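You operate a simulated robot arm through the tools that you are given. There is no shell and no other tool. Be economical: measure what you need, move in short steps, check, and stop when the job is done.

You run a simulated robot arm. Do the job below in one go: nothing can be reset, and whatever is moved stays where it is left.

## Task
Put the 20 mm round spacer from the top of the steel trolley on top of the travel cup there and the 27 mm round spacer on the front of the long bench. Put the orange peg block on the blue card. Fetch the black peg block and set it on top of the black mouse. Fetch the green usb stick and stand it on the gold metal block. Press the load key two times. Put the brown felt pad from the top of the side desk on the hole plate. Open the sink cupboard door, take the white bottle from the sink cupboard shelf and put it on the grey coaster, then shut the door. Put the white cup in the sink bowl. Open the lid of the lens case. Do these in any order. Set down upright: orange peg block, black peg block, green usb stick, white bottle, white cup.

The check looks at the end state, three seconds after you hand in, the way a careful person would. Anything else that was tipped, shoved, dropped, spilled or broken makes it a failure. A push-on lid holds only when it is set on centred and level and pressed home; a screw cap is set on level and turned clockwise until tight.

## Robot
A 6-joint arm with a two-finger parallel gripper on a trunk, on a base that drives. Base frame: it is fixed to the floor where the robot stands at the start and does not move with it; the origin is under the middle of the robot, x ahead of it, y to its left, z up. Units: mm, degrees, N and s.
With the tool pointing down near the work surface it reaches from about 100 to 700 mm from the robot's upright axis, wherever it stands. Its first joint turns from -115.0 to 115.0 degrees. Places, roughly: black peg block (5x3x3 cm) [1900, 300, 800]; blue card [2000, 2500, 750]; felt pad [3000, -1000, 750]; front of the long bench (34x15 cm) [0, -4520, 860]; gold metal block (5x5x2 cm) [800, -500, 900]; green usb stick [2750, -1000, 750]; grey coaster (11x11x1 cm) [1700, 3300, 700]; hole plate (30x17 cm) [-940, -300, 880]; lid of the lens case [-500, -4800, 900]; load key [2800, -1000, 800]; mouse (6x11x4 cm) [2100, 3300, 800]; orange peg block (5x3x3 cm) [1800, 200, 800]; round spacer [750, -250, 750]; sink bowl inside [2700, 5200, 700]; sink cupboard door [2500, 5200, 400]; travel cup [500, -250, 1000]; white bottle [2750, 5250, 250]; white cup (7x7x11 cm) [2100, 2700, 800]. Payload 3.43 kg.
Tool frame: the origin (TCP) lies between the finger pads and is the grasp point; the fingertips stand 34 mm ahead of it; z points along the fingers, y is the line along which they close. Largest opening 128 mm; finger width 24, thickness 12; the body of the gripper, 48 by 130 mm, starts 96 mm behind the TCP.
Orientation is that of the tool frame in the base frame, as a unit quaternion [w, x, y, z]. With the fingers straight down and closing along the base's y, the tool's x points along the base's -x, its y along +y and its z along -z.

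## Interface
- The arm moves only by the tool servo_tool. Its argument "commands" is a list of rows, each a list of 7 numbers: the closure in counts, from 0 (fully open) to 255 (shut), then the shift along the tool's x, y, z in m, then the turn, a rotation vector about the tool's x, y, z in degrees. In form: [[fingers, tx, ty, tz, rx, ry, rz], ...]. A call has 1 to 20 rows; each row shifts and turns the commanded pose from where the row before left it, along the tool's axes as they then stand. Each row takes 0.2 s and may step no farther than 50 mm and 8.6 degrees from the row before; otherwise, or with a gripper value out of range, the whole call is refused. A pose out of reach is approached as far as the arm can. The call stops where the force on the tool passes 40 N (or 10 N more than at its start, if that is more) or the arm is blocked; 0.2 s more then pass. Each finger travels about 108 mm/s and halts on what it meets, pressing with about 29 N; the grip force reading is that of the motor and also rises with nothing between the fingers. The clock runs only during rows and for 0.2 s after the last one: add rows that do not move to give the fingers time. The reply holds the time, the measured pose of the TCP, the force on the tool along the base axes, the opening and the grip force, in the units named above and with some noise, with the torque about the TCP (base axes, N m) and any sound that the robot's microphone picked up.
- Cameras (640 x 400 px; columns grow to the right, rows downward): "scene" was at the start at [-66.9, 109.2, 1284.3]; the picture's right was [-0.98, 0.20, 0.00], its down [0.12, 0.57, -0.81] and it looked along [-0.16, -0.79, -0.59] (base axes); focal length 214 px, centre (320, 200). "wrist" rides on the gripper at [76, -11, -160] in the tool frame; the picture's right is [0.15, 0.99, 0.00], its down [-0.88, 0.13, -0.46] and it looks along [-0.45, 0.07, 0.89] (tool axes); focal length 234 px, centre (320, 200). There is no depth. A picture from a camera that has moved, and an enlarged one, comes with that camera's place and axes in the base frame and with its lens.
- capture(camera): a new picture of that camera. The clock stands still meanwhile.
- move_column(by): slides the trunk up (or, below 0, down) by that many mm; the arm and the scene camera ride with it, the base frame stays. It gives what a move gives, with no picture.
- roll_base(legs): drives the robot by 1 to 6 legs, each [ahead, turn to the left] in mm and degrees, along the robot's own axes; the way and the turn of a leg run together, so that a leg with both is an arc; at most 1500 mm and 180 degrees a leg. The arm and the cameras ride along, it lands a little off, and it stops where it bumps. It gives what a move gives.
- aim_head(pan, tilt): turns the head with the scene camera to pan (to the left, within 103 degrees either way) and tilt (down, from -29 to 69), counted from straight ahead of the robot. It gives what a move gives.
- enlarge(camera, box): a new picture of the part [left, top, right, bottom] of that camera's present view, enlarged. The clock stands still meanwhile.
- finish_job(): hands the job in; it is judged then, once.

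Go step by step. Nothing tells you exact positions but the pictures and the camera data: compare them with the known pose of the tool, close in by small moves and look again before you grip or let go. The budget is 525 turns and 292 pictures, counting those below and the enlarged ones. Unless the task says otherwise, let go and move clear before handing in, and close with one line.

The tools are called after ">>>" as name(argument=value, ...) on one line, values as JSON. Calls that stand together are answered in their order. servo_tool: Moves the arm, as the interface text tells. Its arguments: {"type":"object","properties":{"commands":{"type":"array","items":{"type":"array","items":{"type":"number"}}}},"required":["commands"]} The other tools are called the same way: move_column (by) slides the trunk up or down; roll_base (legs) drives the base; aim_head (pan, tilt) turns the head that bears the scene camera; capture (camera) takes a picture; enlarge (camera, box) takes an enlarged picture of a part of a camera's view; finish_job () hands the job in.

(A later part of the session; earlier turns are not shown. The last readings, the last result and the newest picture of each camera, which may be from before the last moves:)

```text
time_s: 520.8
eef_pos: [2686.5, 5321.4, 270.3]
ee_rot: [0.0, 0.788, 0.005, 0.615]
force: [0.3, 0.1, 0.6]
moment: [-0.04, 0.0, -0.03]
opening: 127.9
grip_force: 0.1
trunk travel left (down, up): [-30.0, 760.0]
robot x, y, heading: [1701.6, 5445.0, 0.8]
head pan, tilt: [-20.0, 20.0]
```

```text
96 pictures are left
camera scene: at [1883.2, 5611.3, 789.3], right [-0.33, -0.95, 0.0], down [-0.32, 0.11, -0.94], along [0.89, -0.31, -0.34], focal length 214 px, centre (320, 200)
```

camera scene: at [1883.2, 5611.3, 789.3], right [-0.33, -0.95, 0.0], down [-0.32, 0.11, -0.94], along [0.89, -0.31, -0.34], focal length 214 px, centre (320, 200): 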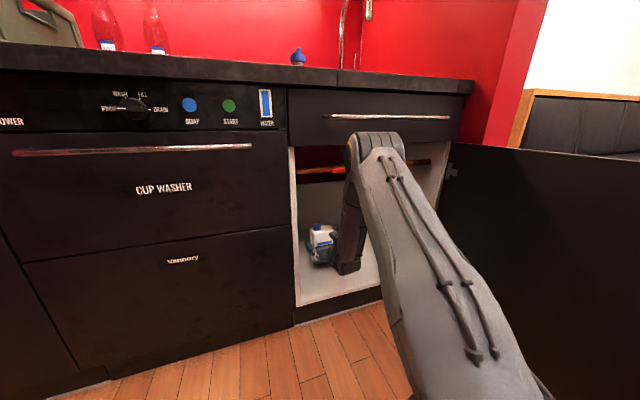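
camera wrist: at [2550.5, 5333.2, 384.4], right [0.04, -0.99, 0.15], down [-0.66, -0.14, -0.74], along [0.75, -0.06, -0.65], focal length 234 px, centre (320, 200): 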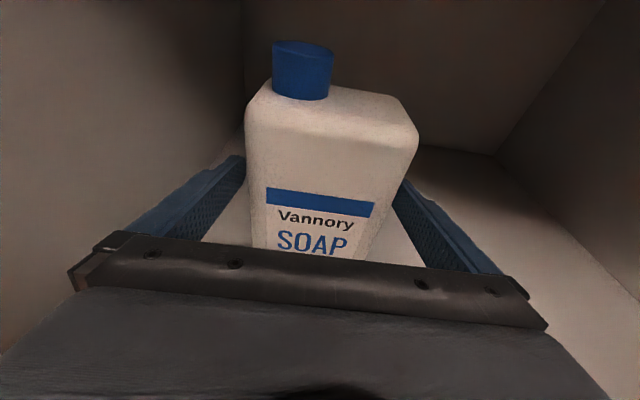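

>>> servo_tool(commands=[[30, 0, 0, 0, 0, 0, 0], [60, 0, 0, 0, 0, 0, 0], [90, 0, 0, 0, 0, 0, 0], [120, 0, 0, 0, 0, 0, 0], [120, 0, 0, 0, 0, 0, 0]])

>>> capture(camera="wrist")

```text
time_s: 522.0
eef_pos: [2687.1, 5322.0, 270.0]
ee_rot: [-0.001, 0.789, 0.005, 0.615]
force: [-0.9, 1.5, 0.5]
moment: [-0.05, -0.04, -0.15]
opening: 100.5
grip_force: 29.1
trunk travel left (down, up): [-30.0, 760.0]
robot x, y, heading: [1704.3, 5445.2, 0.7]
head pan, tilt: [-20.0, 20.0]
```

```text
95 pictures are left
camera wrist: at [2550.5, 5333.4, 384.3], right [0.04, -0.99, 0.15], down [-0.66, -0.14, -0.74], along [0.75, -0.06, -0.65], focal length 234 px, centre (320, 200)
```

wrist: 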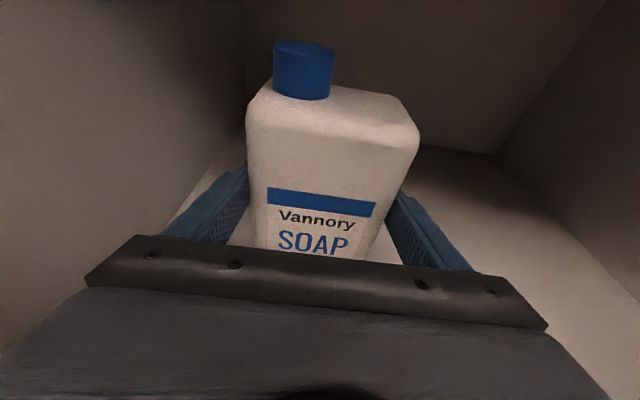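

>>> servo_tool(commands=[[130, 0.0145, 0, -0.0036, 0, 0, 0], [130, 0.0145, 0, -0.0036, 0, 0, 0], [130, 0, 0, 0, 0, 0, 0]])

>>> roll_base(legs=[[-450, 0]])

>>> capture(camera="wrist")

```text
time_s: 522.8
eef_pos: [2686.2, 5323.5, 300.3]
ee_rot: [-0.001, 0.79, 0.005, 0.614]
force: [0.1, -0.2, -11.5]
moment: [0.02, 0.14, 0.02]
opening: 100.2
grip_force: 29.4
trunk travel left (down, up): [-30.0, 760.0]
robot x, y, heading: [1700.5, 5444.8, 1.0]
head pan, tilt: [-20.0, 20.0]
```

```text
time_s: 525.5
eef_pos: [2240.3, 5311.2, 300.6]
ee_rot: [0.001, 0.789, 0.004, 0.614]
force: [-0.1, 0.1, -11.1]
moment: [0.01, 0.11, 0.03]
opening: 100.0
grip_force: 28.9
trunk travel left (down, up): [-30.0, 760.0]
robot x, y, heading: [1259.3, 5438.3, 0.5]
head pan, tilt: [-20.0, 20.0]
```

```text
94 pictures are left
camera wrist: at [2103.6, 5323.8, 414.9], right [0.04, -0.99, 0.15], down [-0.66, -0.14, -0.74], along [0.75, -0.07, -0.65], focal length 234 px, centre (320, 200)
```

wrist: 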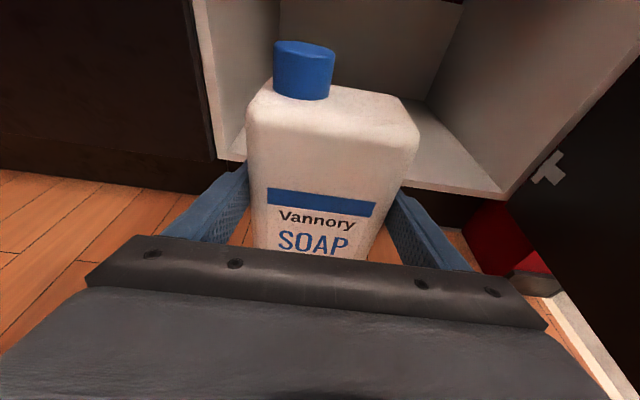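

>>> move_column(by=600)

>>> roll_base(legs=[[-480, 0], [0, -90], [1000, 0], [1020, 0]])

```text
refused: 600 is not a number from -400 to 400
```

```text
time_s: 541.9
eef_pos: [626.8, 2423.4, 302.4]
ee_rot: [-0.438, -0.557, 0.56, -0.43]
force: [-0.3, 0.3, -11.4]
moment: [0.16, 0.01, -0.03]
opening: 99.9
grip_force: 28.9
trunk travel left (down, up): [-30.0, 760.0]
robot x, y, heading: [762.9, 3404.2, -89.9]
head pan, tilt: [-20.0, 20.0]
```

>>> move_column(by=400)

>>> move_column(by=210)

>>> roll_base(legs=[[0, 90]])

>>> capture(camera="wrist")

>>> aim_head(pan=-20, tilt=25)

>>> capture(camera="scene")

```text
time_s: 545.7
eef_pos: [626.6, 2423.4, 699.8]
ee_rot: [-0.438, -0.557, 0.559, -0.432]
force: [-0.1, 0.1, -11.0]
moment: [0.16, -0.04, 0.02]
opening: 99.9
grip_force: 28.7
trunk travel left (down, up): [-430.0, 360.0]
robot x, y, heading: [765.6, 3405.3, -90.2]
head pan, tilt: [-20.0, 20.0]
```

```text
time_s: 548.0
eef_pos: [627.7, 2423.0, 910.3]
ee_rot: [-0.437, -0.558, 0.559, -0.431]
force: [-0.3, -0.1, -12.1]
moment: [0.2, -0.01, 0.01]
opening: 99.6
grip_force: 29.1
trunk travel left (down, up): [-640.0, 150.0]
robot x, y, heading: [763.5, 3405.6, -90.0]
head pan, tilt: [-20.0, 20.0]
```

```text
time_s: 552.1
eef_pos: [1743.1, 3239.4, 910.0]
ee_rot: [0.012, 0.789, -0.011, 0.615]
force: [-0.1, -0.3, -10.9]
moment: [0.02, 0.15, 0.01]
opening: 99.8
grip_force: 29.3
trunk travel left (down, up): [-640.0, 150.0]
robot x, y, heading: [766.7, 3404.4, -1.2]
head pan, tilt: [-20.0, 20.0]
```

```text
93 pictures are left
camera wrist: at [1607.3, 3257.7, 1024.5], right [0.0, -0.99, 0.15], down [-0.66, -0.11, -0.74], along [0.75, -0.09, -0.66], focal length 234 px, centre (320, 200)
```

wrist: 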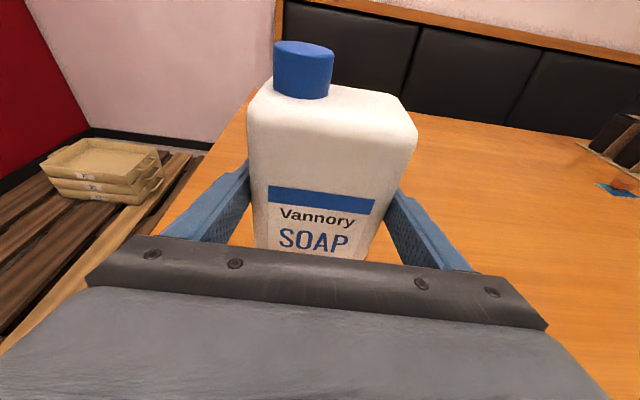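

```text
time_s: 552.8
eef_pos: [1741.7, 3240.4, 909.7]
ee_rot: [0.011, 0.789, -0.01, 0.614]
force: [-0.4, 0.4, -11.4]
moment: [0.01, 0.19, 0.01]
opening: 100.1
grip_force: 29.8
trunk travel left (down, up): [-640.0, 150.0]
robot x, y, heading: [764.6, 3402.9, -1.4]
head pan, tilt: [-20.0, 25.0]
```

```text
92 pictures are left
camera scene: at [782.3, 3566.9, 1391.3], right [-0.36, -0.93, 0.0], down [-0.39, 0.15, -0.91], along [0.84, -0.33, -0.42], focal length 214 px, centre (320, 200)
```

scene: 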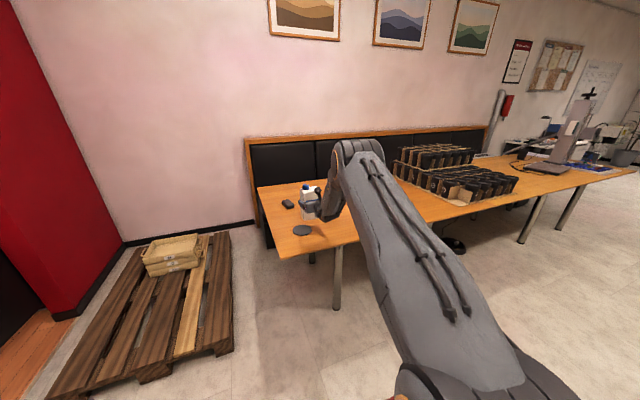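

>>> roll_base(legs=[[0, 3.0], [-22, 0]])

>>> enlarge(camera="scene", box=[260, 150, 360, 260])

```text
time_s: 554.0
eef_pos: [1726.9, 3292.2, 910.5]
ee_rot: [-0.004, 0.789, 0.01, 0.614]
force: [-0.3, -0.5, -11.0]
moment: [0.0, 0.15, 0.02]
opening: 99.8
grip_force: 29.0
trunk travel left (down, up): [-640.0, 150.0]
robot x, y, heading: [741.9, 3398.7, 1.4]
head pan, tilt: [-20.0, 25.0]
```

```text
3.64 times, centred on (310, 205) of scene
camera zoom: at [751.6, 3567.1, 1391.2], right [-0.32, -0.95, 0.0], down [-0.4, 0.13, -0.91], along [0.86, -0.29, -0.42], focal length 780 px, centre (356, 182)
```

zoom: 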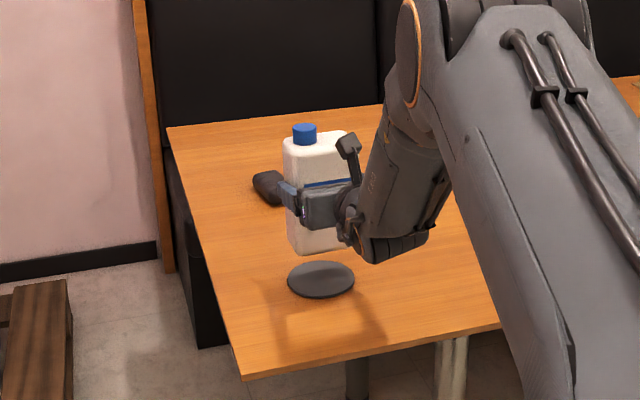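

>>> move_column(by=-46)

>>> enlarge(camera="scene", box=[270, 170, 350, 250])

```text
time_s: 554.9
eef_pos: [1727.6, 3292.0, 864.0]
ee_rot: [-0.004, 0.79, 0.01, 0.613]
force: [0.6, -0.7, -11.0]
moment: [0.0, 0.17, 0.01]
opening: 99.9
grip_force: 29.5
trunk travel left (down, up): [-594.0, 196.0]
robot x, y, heading: [739.3, 3403.6, 1.6]
head pan, tilt: [-20.0, 25.0]
```

```text
5.00 times, centred on (310, 210) of scene
camera zoom: at [764.3, 3567.5, 1345.3], right [-0.32, -0.95, 0.0], down [-0.4, 0.13, -0.91], along [0.86, -0.29, -0.42], focal length 1072 px, centre (370, 150)
```

zoom: 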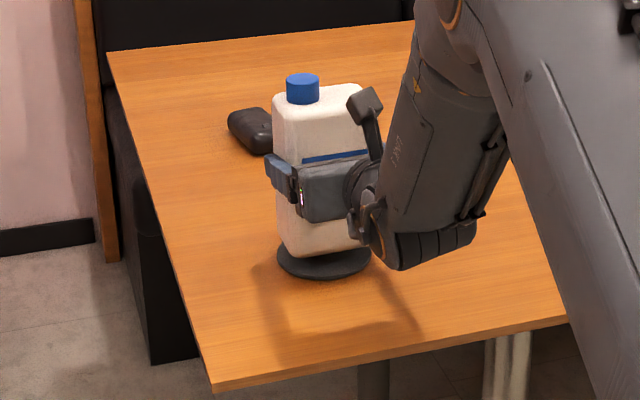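

>>> servo_tool(commands=[[130, -0.0048, 0, 0.0012, 0, 0, 0], [130, -0.0029, 0, 0.0007, 0, 0, 0], [130, 0, 0, 0, 0, 0, 0]])

```text
time_s: 555.7
eef_pos: [1727.5, 3291.9, 855.3]
ee_rot: [-0.004, 0.79, 0.009, 0.613]
force: [-0.8, 0.0, -11.4]
moment: [0.04, 0.16, -0.01]
opening: 99.9
grip_force: 28.2
trunk travel left (down, up): [-594.0, 196.0]
robot x, y, heading: [742.0, 3404.0, 1.3]
head pan, tilt: [-20.0, 25.0]
```

>>> servo_tool(commands=[[130, -0.0024, 0, 0.0006, 0, 0, 0], [130, -0.0024, 0, 0.0006, 0, 0, 0], [130, 0, 0, 0, 0, 0, 0]])

```text
time_s: 556.5
eef_pos: [1727.1, 3291.5, 849.7]
ee_rot: [-0.004, 0.789, 0.009, 0.614]
force: [0.6, 0.5, -12.1]
moment: [0.02, 0.17, 0.0]
opening: 99.8
grip_force: 28.7
trunk travel left (down, up): [-594.0, 196.0]
robot x, y, heading: [740.3, 3404.6, 1.7]
head pan, tilt: [-20.0, 25.0]
```

>>> servo_tool(commands=[[130, -0.0024, 0, 0.0006, 0, 0, 0], [130, -0.0024, 0, 0.0006, 0, 0, 0], [130, 0, 0, 0, 0, 0, 0]])

>>> enlarge(camera="scene", box=[270, 170, 350, 250])

```text
time_s: 557.3
eef_pos: [1727.2, 3293.2, 847.0]
ee_rot: [-0.004, 0.788, 0.009, 0.616]
force: [-1.1, -0.5, 0.5]
moment: [0.4, 0.11, 0.01]
opening: 99.8
grip_force: 29.3
trunk travel left (down, up): [-594.0, 196.0]
robot x, y, heading: [742.2, 3407.4, 1.8]
head pan, tilt: [-20.0, 25.0]
```

```text
5.00 times, centred on (310, 210) of scene
camera zoom: at [763.6, 3567.5, 1345.3], right [-0.32, -0.95, 0.0], down [-0.4, 0.13, -0.91], along [0.86, -0.29, -0.42], focal length 1072 px, centre (370, 150)
```

zoom: 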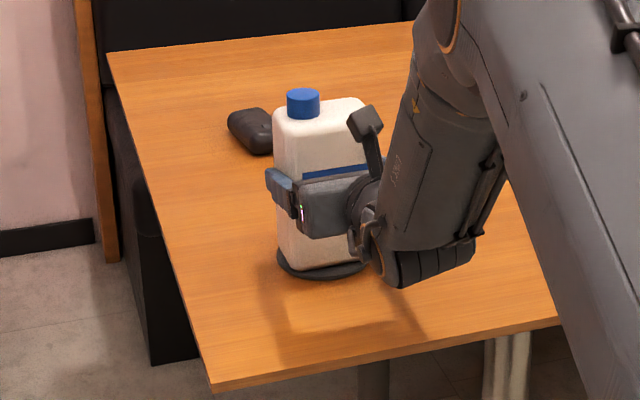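

>>> servo_tool(commands=[[130, 0.0058, 0, -0.0015, 0, 0, 0], [130, 0.0022, 0, 0.0087, 0, 0, 0], [130, 0, 0, 0, 0, 0, 0]])

>>> enlarge(camera="scene", box=[280, 200, 340, 240])

```text
time_s: 558.1
eef_pos: [1735.9, 3292.7, 850.1]
ee_rot: [-0.004, 0.79, 0.01, 0.613]
force: [-0.5, 0.3, -11.6]
moment: [-0.04, 0.2, 0.0]
opening: 100.1
grip_force: 28.6
trunk travel left (down, up): [-594.0, 196.0]
robot x, y, heading: [742.8, 3403.0, 1.6]
head pan, tilt: [-20.0, 25.0]
```

```text
10.00 times, centred on (310, 220) of scene
camera zoom: at [764.3, 3567.5, 1345.2], right [-0.32, -0.95, 0.0], down [-0.4, 0.13, -0.91], along [0.86, -0.29, -0.42], focal length 2145 px, centre (420, 0)
```

zoom: 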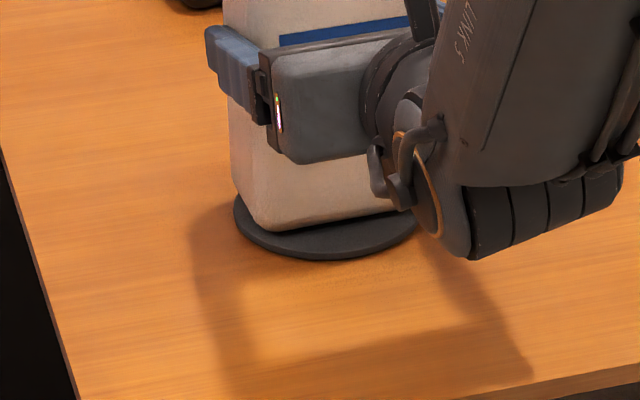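

>>> servo_tool(commands=[[130, -0.0024, 0, 0.0006, 0, 0, 0], [130, -0.0019, 0, 0.0005, 0, 0, 0], [130, 0, 0, 0, 0, 0, 0]])

```text
time_s: 558.9
eef_pos: [1736.1, 3292.3, 848.5]
ee_rot: [-0.004, 0.789, 0.009, 0.614]
force: [0.3, 1.9, -3.8]
moment: [0.39, -0.04, 0.05]
opening: 99.5
grip_force: 29.1
trunk travel left (down, up): [-594.0, 196.0]
robot x, y, heading: [742.5, 3404.1, 1.5]
head pan, tilt: [-20.0, 25.0]
```

Weight is nearly carried; I settle it 1 mm more and release slowly.

>>> servo_tool(commands=[[130, -0.001, 0, 0.0003, 0, 0, 0], [130, 0, 0, 0, 0, 0, 0], [50, 0, 0, 0, 0, 0, 0], [40, 0, 0, 0, 0, 0, 0], [25, 0, 0, 0, 0, 0, 0], [0, 0, 0, 0, 0, 0, 0], [0, 0, 0, 0, 0, 0, 0]])

>>> roll_base(legs=[[-300, 0]])

>>> capture(camera="wrist")

```text
time_s: 560.5
eef_pos: [1735.4, 3292.3, 847.0]
ee_rot: [-0.004, 0.789, 0.01, 0.614]
force: [0.6, -0.7, -0.4]
moment: [0.03, 0.0, -0.02]
opening: 127.8
grip_force: 0.1
trunk travel left (down, up): [-594.0, 196.0]
robot x, y, heading: [739.9, 3400.0, 1.5]
head pan, tilt: [-20.0, 25.0]
```

```text
time_s: 562.5
eef_pos: [1436.7, 3283.4, 846.4]
ee_rot: [-0.004, 0.789, 0.01, 0.614]
force: [0.0, 0.5, 0.3]
moment: [-0.03, 0.03, -0.01]
opening: 128.2
grip_force: 0.0
trunk travel left (down, up): [-594.0, 196.0]
robot x, y, heading: [446.8, 3395.3, 1.8]
head pan, tilt: [-20.0, 25.0]
```

```text
87 pictures are left
camera wrist: at [1300.3, 3292.6, 961.5], right [0.06, -0.99, 0.15], down [-0.66, -0.15, -0.74], along [0.75, -0.06, -0.66], focal length 234 px, centre (320, 200)
```

wrist: 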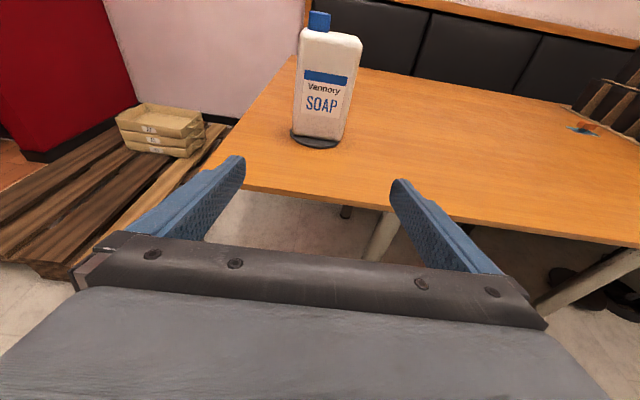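

>>> roll_base(legs=[[-50, 0], [0, 88.2], [760, 0], [760, 0], [0, -90]])

>>> move_column(by=-400)

>>> move_column(by=-50)

>>> servo_tool(commands=[[255, 0, 0, 0, 0, 0, 0], [255, 0, 0, 0, 0, 0, 0], [255, 0, 0, 0, 0, 0, 0], [255, 0, 0, 0, 0, 0, 0], [255, 0, 0, 0, 0, 0, 0], [255, 0, 0, 0, 0, 0, 0]])

>>> capture(camera="wrist")

```text
time_s: 578.3
eef_pos: [1372.1, 4839.1, 847.7]
ee_rot: [-0.018, 0.788, 0.028, 0.615]
force: [0.1, 0.0, -0.4]
moment: [0.03, 0.01, 0.02]
opening: 127.9
grip_force: 0.0
trunk travel left (down, up): [-594.0, 196.0]
robot x, y, heading: [374.2, 4909.8, 4.2]
head pan, tilt: [-20.0, 25.0]
```

```text
time_s: 582.1
eef_pos: [1371.4, 4839.5, 447.3]
ee_rot: [-0.018, 0.788, 0.028, 0.614]
force: [0.6, 0.5, -0.1]
moment: [-0.02, -0.01, 0.0]
opening: 127.9
grip_force: 0.1
trunk travel left (down, up): [-194.0, 596.0]
robot x, y, heading: [376.1, 4907.6, 4.2]
head pan, tilt: [-20.0, 25.0]
```

```text
time_s: 583.1
eef_pos: [1372.1, 4837.8, 398.0]
ee_rot: [-0.018, 0.788, 0.028, 0.614]
force: [0.1, -0.4, -0.4]
moment: [0.0, 0.04, 0.0]
opening: 127.9
grip_force: 0.0
trunk travel left (down, up): [-144.0, 646.0]
robot x, y, heading: [374.1, 4904.1, 4.2]
head pan, tilt: [-20.0, 25.0]
```

```text
time_s: 584.5
eef_pos: [1371.3, 4839.7, 397.7]
ee_rot: [-0.018, 0.789, 0.028, 0.614]
force: [0.1, -0.1, -0.6]
moment: [0.01, 0.03, 0.01]
opening: 0.1
grip_force: 28.5
trunk travel left (down, up): [-144.0, 646.0]
robot x, y, heading: [376.7, 4909.3, 4.5]
head pan, tilt: [-20.0, 25.0]
```

```text
86 pictures are left
camera wrist: at [1235.5, 4842.5, 511.5], right [0.1, -0.98, 0.15], down [-0.65, -0.18, -0.74], along [0.75, -0.02, -0.66], focal length 234 px, centre (320, 200)
```

wrist: 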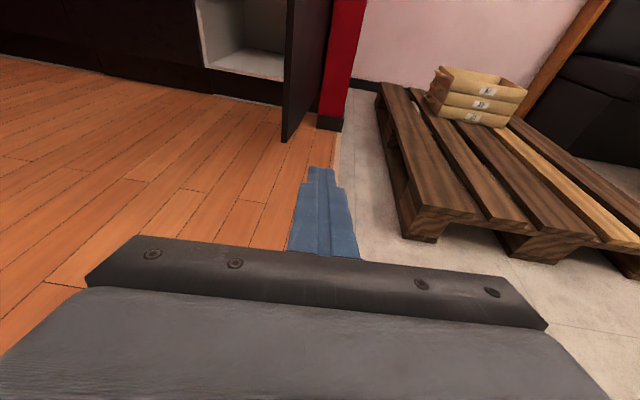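

>>> roll_base(legs=[[0, -4.5], [640, 0]])

>>> capture(camera="wrist")

```text
time_s: 588.5
eef_pos: [1997.8, 4754.1, 396.8]
ee_rot: [0.006, 0.789, -0.004, 0.615]
force: [0.3, 0.3, 0.1]
moment: [0.02, -0.02, -0.01]
opening: 0.1
grip_force: 28.8
trunk travel left (down, up): [-144.0, 646.0]
robot x, y, heading: [1010.4, 4904.2, -0.5]
head pan, tilt: [-20.0, 25.0]
```

```text
85 pictures are left
camera wrist: at [1863.0, 4769.4, 511.5], right [0.02, -0.99, 0.15], down [-0.66, -0.12, -0.74], along [0.75, -0.08, -0.66], focal length 234 px, centre (320, 200)
```

wrist: 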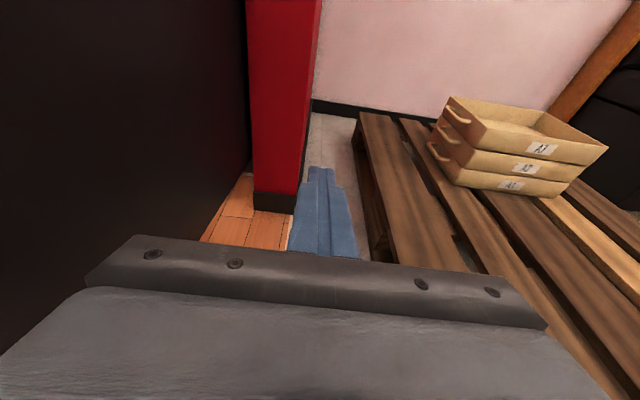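

>>> roll_base(legs=[[0, 9]])

>>> roll_base(legs=[[0, 6]])

>>> capture(camera="wrist")

```text
time_s: 589.5
eef_pos: [2010.1, 4911.9, 397.9]
ee_rot: [-0.042, 0.787, 0.058, 0.613]
force: [0.9, 0.0, -0.8]
moment: [0.0, 0.01, -0.01]
opening: 0.1
grip_force: 28.5
trunk travel left (down, up): [-144.0, 646.0]
robot x, y, heading: [1010.3, 4904.8, 8.3]
head pan, tilt: [-20.0, 25.0]
```

```text
time_s: 590.5
eef_pos: [2002.5, 5018.2, 397.8]
ee_rot: [-0.074, 0.783, 0.099, 0.609]
force: [0.1, 0.1, 0.2]
moment: [0.01, 0.01, 0.0]
opening: 0.0
grip_force: 29.2
trunk travel left (down, up): [-144.0, 646.0]
robot x, y, heading: [1012.1, 4903.2, 14.6]
head pan, tilt: [-20.0, 25.0]
```

```text
84 pictures are left
camera wrist: at [1868.3, 4996.3, 511.4], right [0.28, -0.95, 0.15], down [-0.6, -0.29, -0.74], along [0.75, 0.12, -0.66], focal length 234 px, centre (320, 200)
```

wrist: 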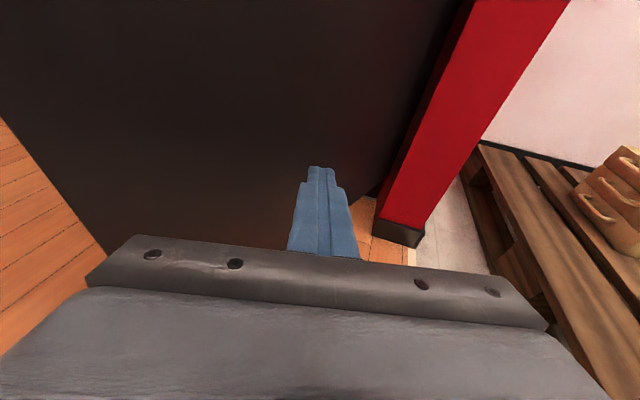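

>>> roll_base(legs=[[0, 6]])

>>> roll_base(legs=[[0, 6]])

>>> capture(camera="wrist")

```text
time_s: 591.4
eef_pos: [1984.2, 5122.1, 397.2]
ee_rot: [-0.106, 0.777, 0.141, 0.605]
force: [0.5, 0.1, -0.3]
moment: [-0.02, 0.03, 0.04]
opening: 0.1
grip_force: 29.4
trunk travel left (down, up): [-144.0, 646.0]
robot x, y, heading: [1009.9, 4901.1, 20.7]
head pan, tilt: [-20.0, 25.0]
```

```text
time_s: 592.4
eef_pos: [1957.3, 5222.8, 396.7]
ee_rot: [-0.138, 0.768, 0.182, 0.598]
force: [0.0, 0.4, 0.3]
moment: [0.02, 0.01, -0.01]
opening: 0.3
grip_force: 29.2
trunk travel left (down, up): [-144.0, 646.0]
robot x, y, heading: [1008.8, 4904.1, 26.6]
head pan, tilt: [-20.0, 25.0]
```

```text
83 pictures are left
camera wrist: at [1829.8, 5173.5, 511.4], right [0.47, -0.87, 0.15], down [-0.53, -0.41, -0.74], along [0.7, 0.27, -0.66], focal length 234 px, centre (320, 200)
```

wrist: 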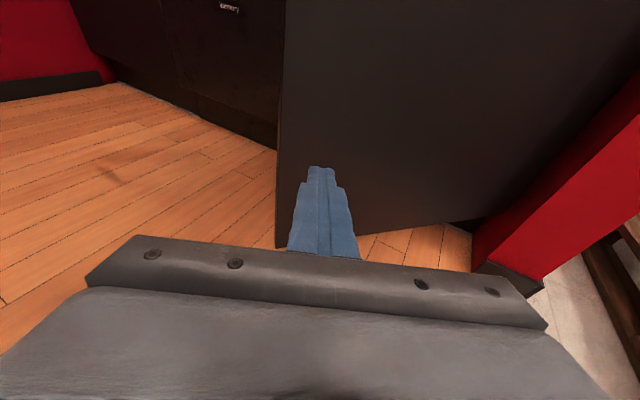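

>>> roll_base(legs=[[-120, 0], [0, 63.4], [580, 0], [0, -90]])

>>> capture(camera="wrist")

```text
time_s: 597.8
eef_pos: [1063.7, 6057.1, 393.8]
ee_rot: [-0.426, 0.565, 0.554, 0.439]
force: [-1.8, -17.3, 8.3]
moment: [0.38, -0.03, 0.09]
opening: 0.2
grip_force: 29.2
trunk travel left (down, up): [-144.0, 646.0]
robot x, y, heading: [907.2, 5078.1, 88.8]
head pan, tilt: [-20.0, 25.0]
stopped in leg 3: the force on the tool passed its limit at 270 N (the readings are from after the stop); the commanded pose is now the measured one
```

```text
82 pictures are left
camera wrist: at [1049.8, 5922.4, 508.6], right [0.99, 0.01, 0.15], down [0.12, -0.66, -0.74], along [0.09, 0.75, -0.66], focal length 234 px, centre (320, 200)
```

wrist: 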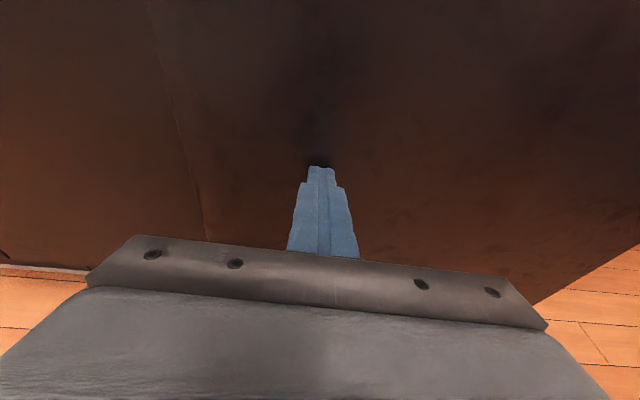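

>>> roll_base(legs=[[-120, 0]])

>>> aim_head(pan=0, tilt=5)

>>> capture(camera="scene")

```text
time_s: 599.0
eef_pos: [1060.9, 5939.3, 393.2]
ee_rot: [-0.425, 0.565, 0.553, 0.439]
force: [0.6, -0.4, -0.7]
moment: [-0.01, 0.02, 0.0]
opening: 0.0
grip_force: 28.9
trunk travel left (down, up): [-144.0, 646.0]
robot x, y, heading: [904.0, 4957.0, 88.8]
head pan, tilt: [-20.0, 25.0]
```

```text
time_s: 599.8
eef_pos: [1060.6, 5938.1, 393.1]
ee_rot: [-0.426, 0.565, 0.554, 0.439]
force: [0.6, 1.0, -0.8]
moment: [-0.02, -0.04, 0.0]
opening: 0.0
grip_force: 28.8
trunk travel left (down, up): [-144.0, 646.0]
robot x, y, heading: [903.4, 4957.4, 88.8]
head pan, tilt: [0.0, 5.0]
```

```text
81 pictures are left
camera scene: at [709.2, 5120.4, 927.6], right [1.0, -0.02, 0.0], down [0.0, -0.09, -1.0], along [0.02, 1.0, -0.09], focal length 214 px, centre (320, 200)
```

scene: 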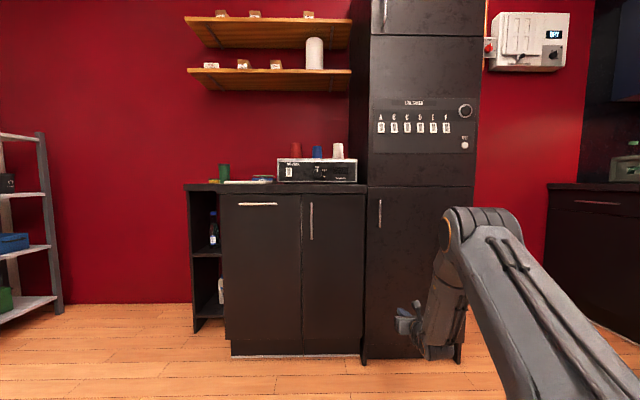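

>>> roll_base(legs=[[0, -133.8], [-655, 0], [0, 45]])

>>> roll_base(legs=[[420, 0]])

>>> capture(camera="wrist")

```text
time_s: 611.1
eef_pos: [1424.6, 5278.5, 392.9]
ee_rot: [0.007, 0.791, -0.005, 0.612]
force: [0.3, -0.1, 0.2]
moment: [0.01, 0.01, -0.03]
opening: 0.1
grip_force: 28.5
trunk travel left (down, up): [-144.0, 646.0]
robot x, y, heading: [443.5, 5428.0, -0.8]
head pan, tilt: [0.0, 5.0]
```

```text
time_s: 613.7
eef_pos: [1846.9, 5280.4, 392.7]
ee_rot: [0.005, 0.791, -0.003, 0.611]
force: [-1.2, 0.4, 0.0]
moment: [0.0, 0.0, 0.02]
opening: 0.0
grip_force: 29.0
trunk travel left (down, up): [-144.0, 646.0]
robot x, y, heading: [864.0, 5425.7, -0.6]
head pan, tilt: [0.0, 5.0]
```

```text
80 pictures are left
camera wrist: at [1711.6, 5294.0, 508.1], right [0.03, -0.99, 0.15], down [-0.66, -0.13, -0.74], along [0.75, -0.08, -0.66], focal length 234 px, centre (320, 200)
```

wrist: 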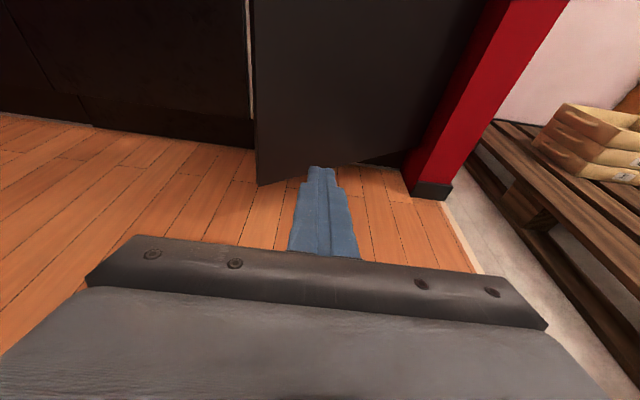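

>>> roll_base(legs=[[250, 0]])

>>> roll_base(legs=[[150, 0]])

>>> capture(camera="wrist")

```text
time_s: 615.5
eef_pos: [2096.4, 5276.3, 391.8]
ee_rot: [0.007, 0.791, -0.005, 0.612]
force: [0.5, 0.5, -0.1]
moment: [-0.01, 0.01, 0.01]
opening: 0.2
grip_force: 29.1
trunk travel left (down, up): [-144.0, 646.0]
robot x, y, heading: [1114.5, 5425.0, -0.5]
head pan, tilt: [0.0, 5.0]
```

```text
time_s: 616.9
eef_pos: [2244.9, 5272.6, 393.7]
ee_rot: [0.007, 0.791, -0.005, 0.612]
force: [-0.9, -0.1, 0.2]
moment: [0.02, -0.03, -0.03]
opening: 0.0
grip_force: 29.2
trunk travel left (down, up): [-144.0, 646.0]
robot x, y, heading: [1262.2, 5420.5, -0.3]
head pan, tilt: [0.0, 5.0]
```

```text
79 pictures are left
camera wrist: at [2110.4, 5287.0, 508.1], right [0.02, -0.99, 0.15], down [-0.66, -0.12, -0.74], along [0.75, -0.08, -0.66], focal length 234 px, centre (320, 200)
```

wrist: 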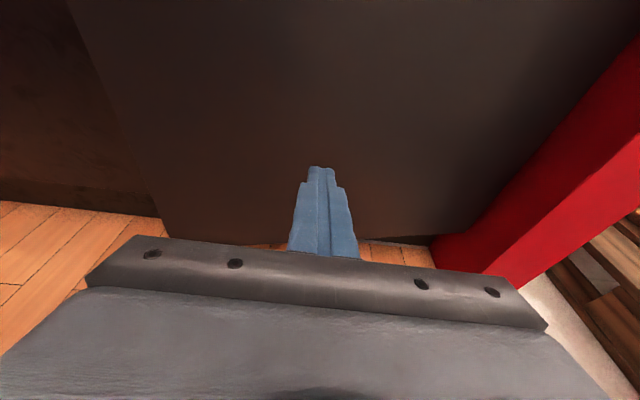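

>>> roll_base(legs=[[100, 0]])

>>> roll_base(legs=[[60, 0]])

>>> capture(camera="wrist")

```text
time_s: 618.0
eef_pos: [2345.1, 5271.0, 392.9]
ee_rot: [0.007, 0.791, -0.005, 0.612]
force: [-0.6, 0.1, 0.1]
moment: [-0.03, 0.01, 0.0]
opening: 0.0
grip_force: 28.9
trunk travel left (down, up): [-144.0, 646.0]
robot x, y, heading: [1361.8, 5419.0, -0.4]
head pan, tilt: [0.0, 5.0]
```

```text
time_s: 619.0
eef_pos: [2403.7, 5269.1, 392.7]
ee_rot: [0.008, 0.791, -0.005, 0.612]
force: [0.2, -0.4, 0.1]
moment: [0.02, 0.03, 0.0]
opening: 0.1
grip_force: 29.0
trunk travel left (down, up): [-144.0, 646.0]
robot x, y, heading: [1420.7, 5419.0, -0.6]
head pan, tilt: [0.0, 5.0]
```

```text
78 pictures are left
camera wrist: at [2270.1, 5284.7, 508.1], right [0.02, -0.99, 0.15], down [-0.66, -0.12, -0.74], along [0.75, -0.08, -0.66], focal length 234 px, centre (320, 200)
```

wrist: 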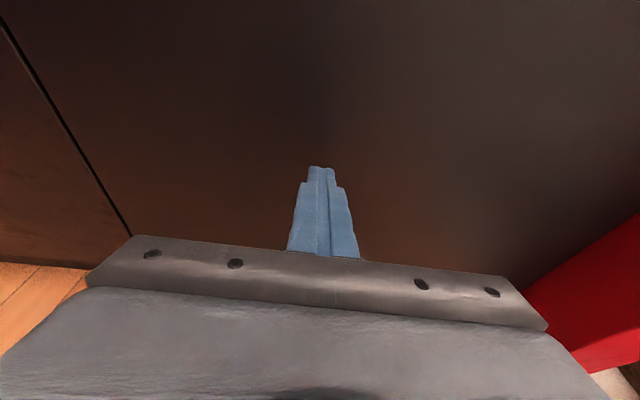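

Almost shut: the gap line is thin. I press on the last bit gently.

>>> servo_tool(commands=[[255, 0.0022, 0, 0.0088, 0, 0, 0], [255, 0.0022, 0, 0.0088, 0, 0, 0], [255, 0.0022, 0, 0.0088, 0, 0, 0], [255, 0.0012, 0, 0.005, 0, 0, 0], [255, 0, 0, 0, 0, 0, 0]])

>>> enlarge(camera="wrist", box=[0, 0, 200, 240])

```text
time_s: 619.8
eef_pos: [2427.7, 5269.3, 392.2]
ee_rot: [0.007, 0.792, -0.005, 0.61]
force: [-18.8, 2.1, 9.2]
moment: [0.02, -0.39, 0.14]
opening: 0.0
grip_force: 29.4
trunk travel left (down, up): [-144.0, 646.0]
robot x, y, heading: [1427.0, 5422.9, -0.8]
head pan, tilt: [0.0, 5.0]
stopped in row 3: the force on the tool passed its limit at 68 N (the readings are from after the stop); the commanded pose is now the measured one
```

```text
1.67 times, centred on (100, 120) of wrist
camera zoom: at [2292.2, 5283.5, 507.6], right [0.02, -0.99, 0.15], down [-0.67, -0.12, -0.73], along [0.74, -0.08, -0.66], focal length 390 px, centre (687, 333)
```

zoom: 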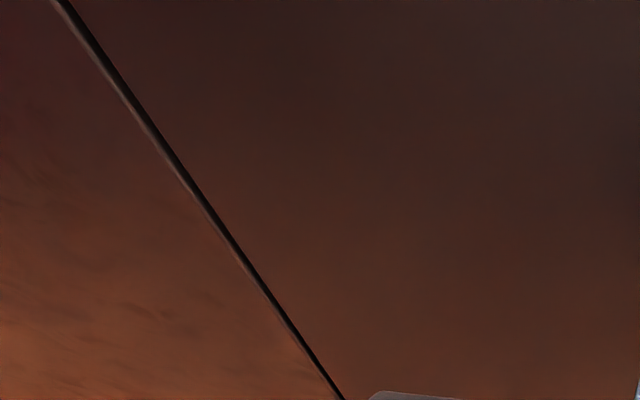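

>>> servo_tool(commands=[[255, 0, 0, -0.02, 0, 0, 0], [255, 0, 0, -0.03, 0, 0, 0]])

>>> roll_base(legs=[[-500, 0]])

>>> aim_head(pan=-10, tilt=5)

>>> capture(camera="scene")

```text
time_s: 620.4
eef_pos: [2379.6, 5269.7, 401.8]
ee_rot: [0.007, 0.792, -0.005, 0.61]
force: [-0.4, -1.3, 0.2]
moment: [0.01, -0.03, -0.01]
opening: 0.0
grip_force: 28.5
trunk travel left (down, up): [-144.0, 646.0]
robot x, y, heading: [1424.7, 5422.3, -0.8]
head pan, tilt: [0.0, 5.0]
```

```text
time_s: 623.4
eef_pos: [1879.7, 5269.7, 403.4]
ee_rot: [0.009, 0.792, -0.008, 0.61]
force: [1.1, -0.5, -0.7]
moment: [0.03, 0.0, 0.02]
opening: 0.0
grip_force: 28.3
trunk travel left (down, up): [-144.0, 646.0]
robot x, y, heading: [925.7, 5432.0, -1.4]
head pan, tilt: [0.0, 5.0]
```

```text
time_s: 624.1
eef_pos: [1879.4, 5269.1, 403.0]
ee_rot: [0.01, 0.792, -0.009, 0.61]
force: [0.0, -0.2, 0.1]
moment: [-0.01, 0.01, -0.01]
opening: 0.1
grip_force: 28.7
trunk travel left (down, up): [-144.0, 646.0]
robot x, y, heading: [928.8, 5427.4, -1.1]
head pan, tilt: [-10.0, 5.0]
```

```text
76 pictures are left
camera scene: at [1084.1, 5604.4, 927.7], right [-0.19, -0.98, 0.0], down [-0.09, 0.02, -1.0], along [0.98, -0.19, -0.09], focal length 214 px, centre (320, 200)
```

scene: 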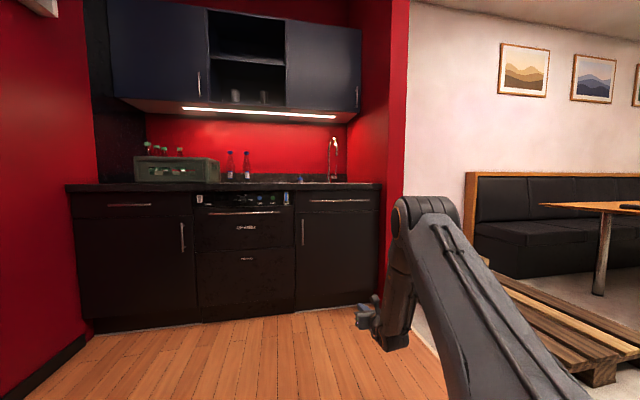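

>>> servo_tool(commands=[[132, 0.0387, -0.0091, -0.0243, 0, 0, 0], [132, 0.0387, -0.0091, -0.0243, 0, 0, 0], [132, 0.0387, -0.0091, -0.0243, 0, 0, 0], [132, 0.0387, -0.0091, -0.0243, 0, 0, 0], [132, 0.0387, -0.0091, -0.0243, 0, 0, 0], [132, 0.0387, -0.0091, -0.0243, 0, 0, 0], [132, 0.0387, -0.0091, -0.0243, 0, 0, 0], [132, 0.0387, -0.0091, -0.0243, 0, 0, 0], [132, 0.0387, -0.0091, -0.0243, 0, 0, 0], [132, 0.0387, -0.0091, -0.0243, 0, 0, 0], [132, 0, 0, 0, 0, -7.5, 0], [132, 0, 0, 0, 0, -7.5, 0]])

```text
time_s: 626.7
eef_pos: [1749.4, 5379.2, 845.6]
ee_rot: [-0.012, 0.826, 0.006, 0.564]
force: [-0.9, -0.5, -0.1]
moment: [-0.01, -0.05, 0.0]
opening: 61.9
grip_force: 0.0
out of reach, approached as far as the arm can: row 12
trunk travel left (down, up): [-144.0, 646.0]
robot x, y, heading: [925.7, 5428.0, -0.9]
head pan, tilt: [-10.0, 5.0]
```

>>> roll_base(legs=[[0, -89.1], [1480, 0], [1480, 0], [1460, 0]])

>>> roll_base(legs=[[0, 135], [-980, 0], [0, -45]])

```text
time_s: 651.4
eef_pos: [938.6, 228.5, 844.4]
ee_rot: [0.381, 0.601, -0.567, 0.415]
force: [-0.2, 0.4, -0.1]
moment: [-0.02, 0.04, 0.01]
opening: 61.7
grip_force: 0.1
trunk travel left (down, up): [-144.0, 646.0]
robot x, y, heading: [947.6, 1052.0, -88.7]
head pan, tilt: [-10.0, 5.0]
```

```text
time_s: 664.1
eef_pos: [1110.7, 318.9, 844.3]
ee_rot: [-0.018, 0.826, 0.015, 0.563]
force: [0.1, -0.1, 0.1]
moment: [0.02, -0.02, -0.03]
opening: 61.5
grip_force: 0.0
trunk travel left (down, up): [-144.0, 646.0]
robot x, y, heading: [289.7, 345.4, 0.3]
head pan, tilt: [-10.0, 5.0]
```

>>> roll_base(legs=[[0, -6.4], [560, 0], [0, 6.1]])

>>> capture(camera="wrist")

>>> aim_head(pan=-15, tilt=5)

>>> capture(camera="scene")

```text
time_s: 668.4
eef_pos: [1662.5, 248.4, 844.2]
ee_rot: [-0.015, 0.826, 0.011, 0.563]
force: [0.7, 0.6, -0.1]
moment: [0.02, 0.03, -0.03]
opening: 61.6
grip_force: 0.1
trunk travel left (down, up): [-144.0, 646.0]
robot x, y, heading: [841.2, 286.2, -0.6]
head pan, tilt: [-10.0, 5.0]
```

```text
75 pictures are left
camera wrist: at [1541.2, 254.2, 974.8], right [0.09, -0.99, 0.12], down [-0.74, -0.15, -0.66], along [0.67, -0.03, -0.75], focal length 234 px, centre (320, 200)
```

wrist: 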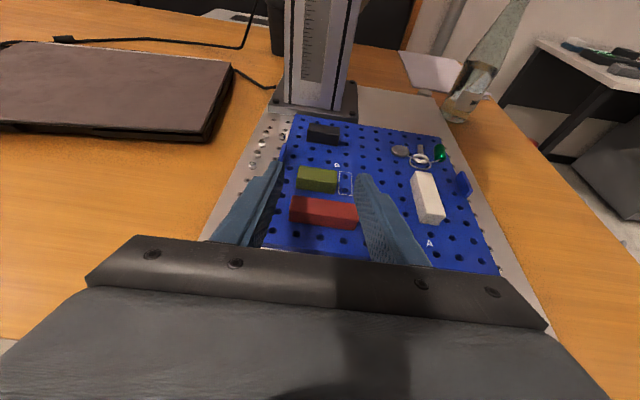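

```text
time_s: 669.1
eef_pos: [1662.5, 249.2, 843.8]
ee_rot: [-0.015, 0.826, 0.012, 0.563]
force: [-0.7, -0.7, -0.1]
moment: [0.01, -0.01, 0.02]
opening: 61.5
grip_force: 0.1
trunk travel left (down, up): [-144.0, 646.0]
robot x, y, heading: [838.3, 290.5, -0.4]
head pan, tilt: [-15.0, 5.0]
```

```text
74 pictures are left
camera scene: at [991.8, 456.3, 927.7], right [-0.27, -0.96, 0.0], down [-0.08, 0.02, -1.0], along [0.96, -0.26, -0.09], focal length 214 px, centre (320, 200)
```

scene: 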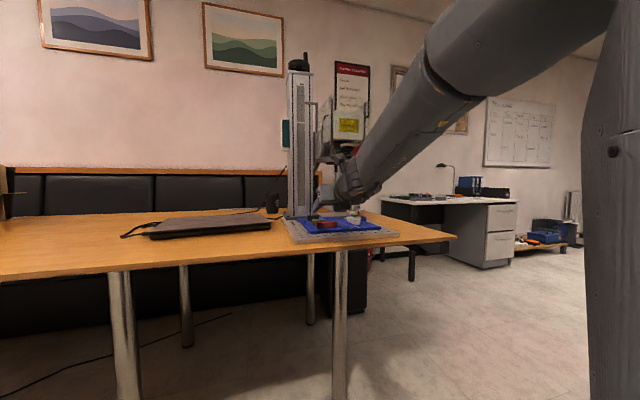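

>>> servo_tool(commands=[[132, -0.016, -0.004, 0.006, 0, 0, 0], [132, 0, 0, 0, 0, -8, 0], [132, 0, 0, 0, 0, 0, 0]])

>>> capture(camera="wrist")

```text
time_s: 669.9
eef_pos: [1662.7, 260.8, 827.6]
ee_rot: [-0.026, 0.838, 0.02, 0.545]
force: [-0.6, 0.1, -0.2]
moment: [0.01, -0.05, -0.01]
opening: 61.4
grip_force: 0.0
out of reach, approached as far as the arm can: row 2
trunk travel left (down, up): [-144.0, 646.0]
robot x, y, heading: [837.3, 288.2, -0.4]
head pan, tilt: [-15.0, 5.0]
```

```text
73 pictures are left
camera wrist: at [1547.7, 261.1, 964.2], right [0.12, -0.99, 0.11], down [-0.76, -0.16, -0.62], along [0.63, -0.01, -0.77], focal length 234 px, centre (320, 200)
```

wrist: 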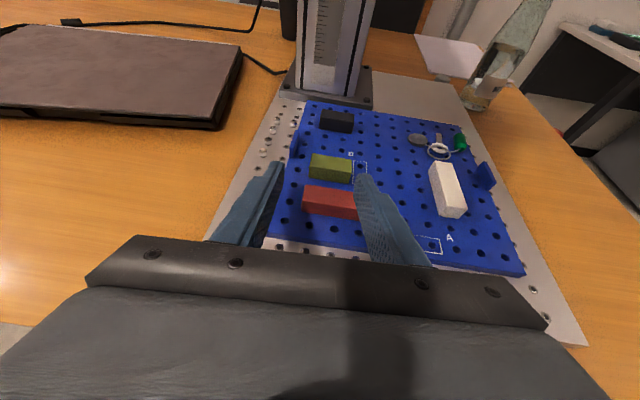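

>>> servo_tool(commands=[[132, 0, 0.006, 0, -3.7, 0, 0], [132, 0, 0, 0, 0, 0, -1.2], [132, 0, 0, 0, 0, 0, 0]])

>>> capture(camera="wrist")

```text
time_s: 670.7
eef_pos: [1663.8, 252.9, 829.3]
ee_rot: [0.006, 0.838, 0.012, 0.546]
force: [0.2, -0.2, 0.4]
moment: [0.01, 0.0, 0.05]
opening: 61.5
grip_force: 0.0
trunk travel left (down, up): [-144.0, 646.0]
robot x, y, heading: [838.6, 288.3, -0.5]
head pan, tilt: [-15.0, 5.0]
```

```text
72 pictures are left
camera wrist: at [1548.2, 266.8, 963.7], right [0.07, -0.99, 0.16], down [-0.77, -0.15, -0.62], along [0.63, -0.08, -0.77], focal length 234 px, centre (320, 200)
```

wrist: 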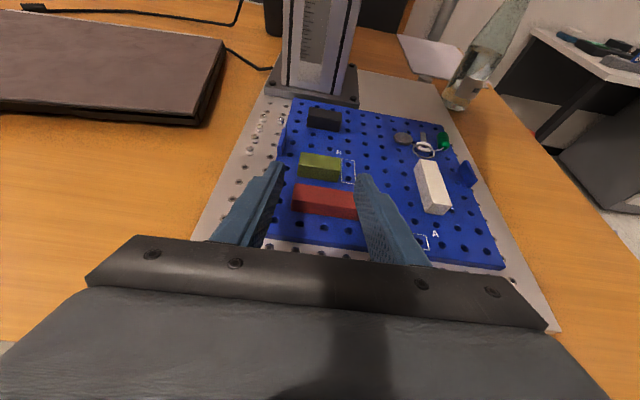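

>>> roll_base(legs=[[100, 0]])

>>> enlarge(camera="scene", box=[270, 90, 410, 250])

>>> capture(camera="wrist")

```text
time_s: 671.8
eef_pos: [1763.1, 251.6, 827.5]
ee_rot: [0.006, 0.838, 0.011, 0.546]
force: [-0.2, 0.2, 0.4]
moment: [-0.01, 0.02, -0.04]
opening: 61.9
grip_force: 0.1
trunk travel left (down, up): [-144.0, 646.0]
robot x, y, heading: [939.3, 286.2, -0.4]
head pan, tilt: [-15.0, 5.0]
```

```text
2.50 times, centred on (340, 170) of scene
camera zoom: at [1092.6, 455.7, 927.7], right [-0.26, -0.96, 0.0], down [-0.08, 0.02, -1.0], along [0.96, -0.26, -0.09], focal length 536 px, centre (270, 275)
```

zoom: 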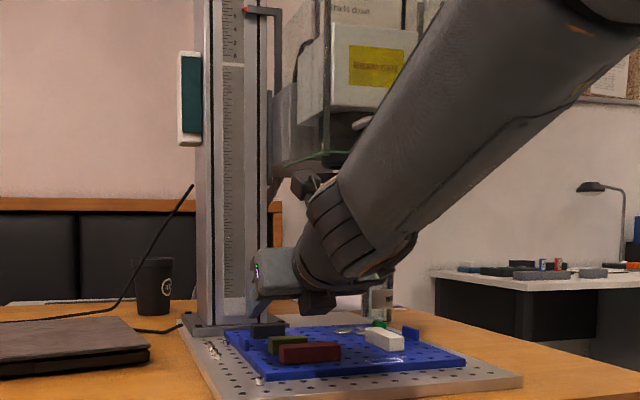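

```text
70 pictures are left
camera wrist: at [1649.1, 266.4, 963.7], right [0.07, -0.99, 0.16], down [-0.77, -0.15, -0.62], along [0.63, -0.08, -0.77], focal length 234 px, centre (320, 200)
```

wrist: 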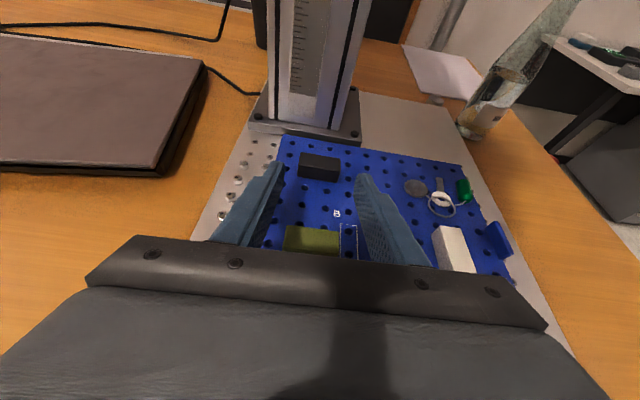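

>>> roll_base(legs=[[62, 0]])

>>> enlarge(camera="wrist", box=[200, 80, 440, 240])

```text
time_s: 672.8
eef_pos: [1826.1, 253.2, 827.8]
ee_rot: [0.007, 0.838, 0.011, 0.546]
force: [0.3, -0.4, 0.6]
moment: [0.0, 0.01, -0.01]
opening: 61.9
grip_force: 0.1
trunk travel left (down, up): [-144.0, 646.0]
robot x, y, heading: [998.7, 285.8, -0.5]
head pan, tilt: [-15.0, 5.0]
```

```text
2.50 times, centred on (320, 160) of wrist
camera zoom: at [1710.9, 266.2, 963.7], right [0.07, -0.99, 0.16], down [-0.77, -0.15, -0.62], along [0.63, -0.08, -0.77], focal length 585 px, centre (320, 300)
```

zoom: 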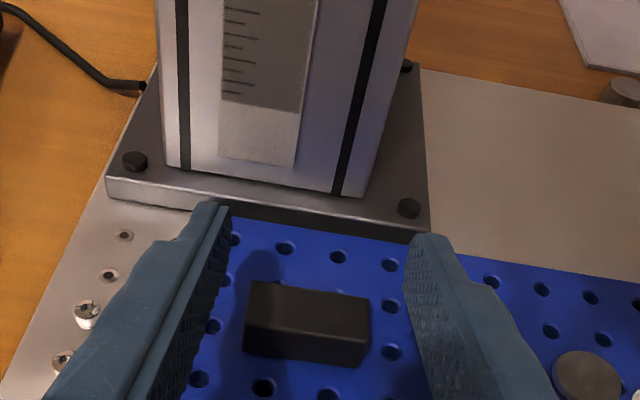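

>>> servo_tool(commands=[[132, -0.015, 0.0005, 0.0083, 0, 0, 0], [132, -0.0149, 0.0005, 0.0082, 0, 0, 0], [132, 0, 0, 0, 0, 0, 0]])

>>> enlarge(camera="wrist", box=[200, 80, 440, 240])

>>> enlarge(camera="scene", box=[280, 150, 400, 250])

```text
time_s: 673.6
eef_pos: [1828.7, 249.4, 793.8]
ee_rot: [0.006, 0.838, 0.011, 0.545]
force: [-0.7, -0.9, 0.3]
moment: [0.01, -0.03, 0.02]
opening: 62.0
grip_force: 0.1
trunk travel left (down, up): [-144.0, 646.0]
robot x, y, heading: [1000.7, 287.4, -0.0]
head pan, tilt: [-15.0, 5.0]
```

```text
2.50 times, centred on (320, 160) of wrist
camera zoom: at [1713.4, 263.8, 929.7], right [0.07, -0.99, 0.16], down [-0.77, -0.15, -0.62], along [0.63, -0.08, -0.77], focal length 585 px, centre (320, 300)
```

zoom: 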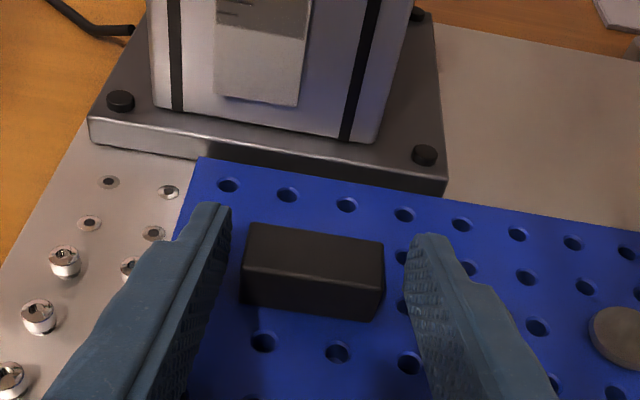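

```text
4.00 times, centred on (340, 200) of scene
camera zoom: at [1154.3, 455.4, 927.7], right [-0.26, -0.96, 0.0], down [-0.08, 0.02, -1.0], along [0.96, -0.26, -0.09], focal length 858 px, centre (240, 200)
```

zoom: 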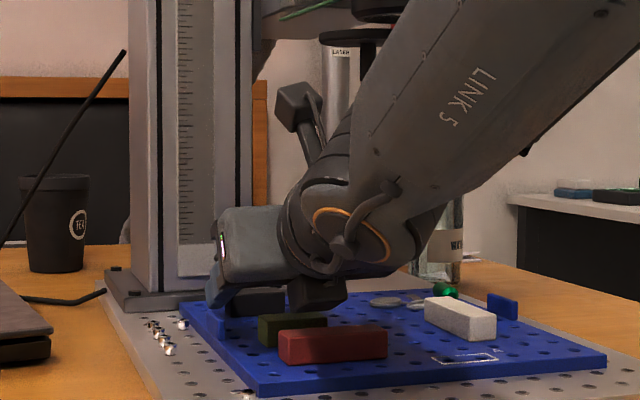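

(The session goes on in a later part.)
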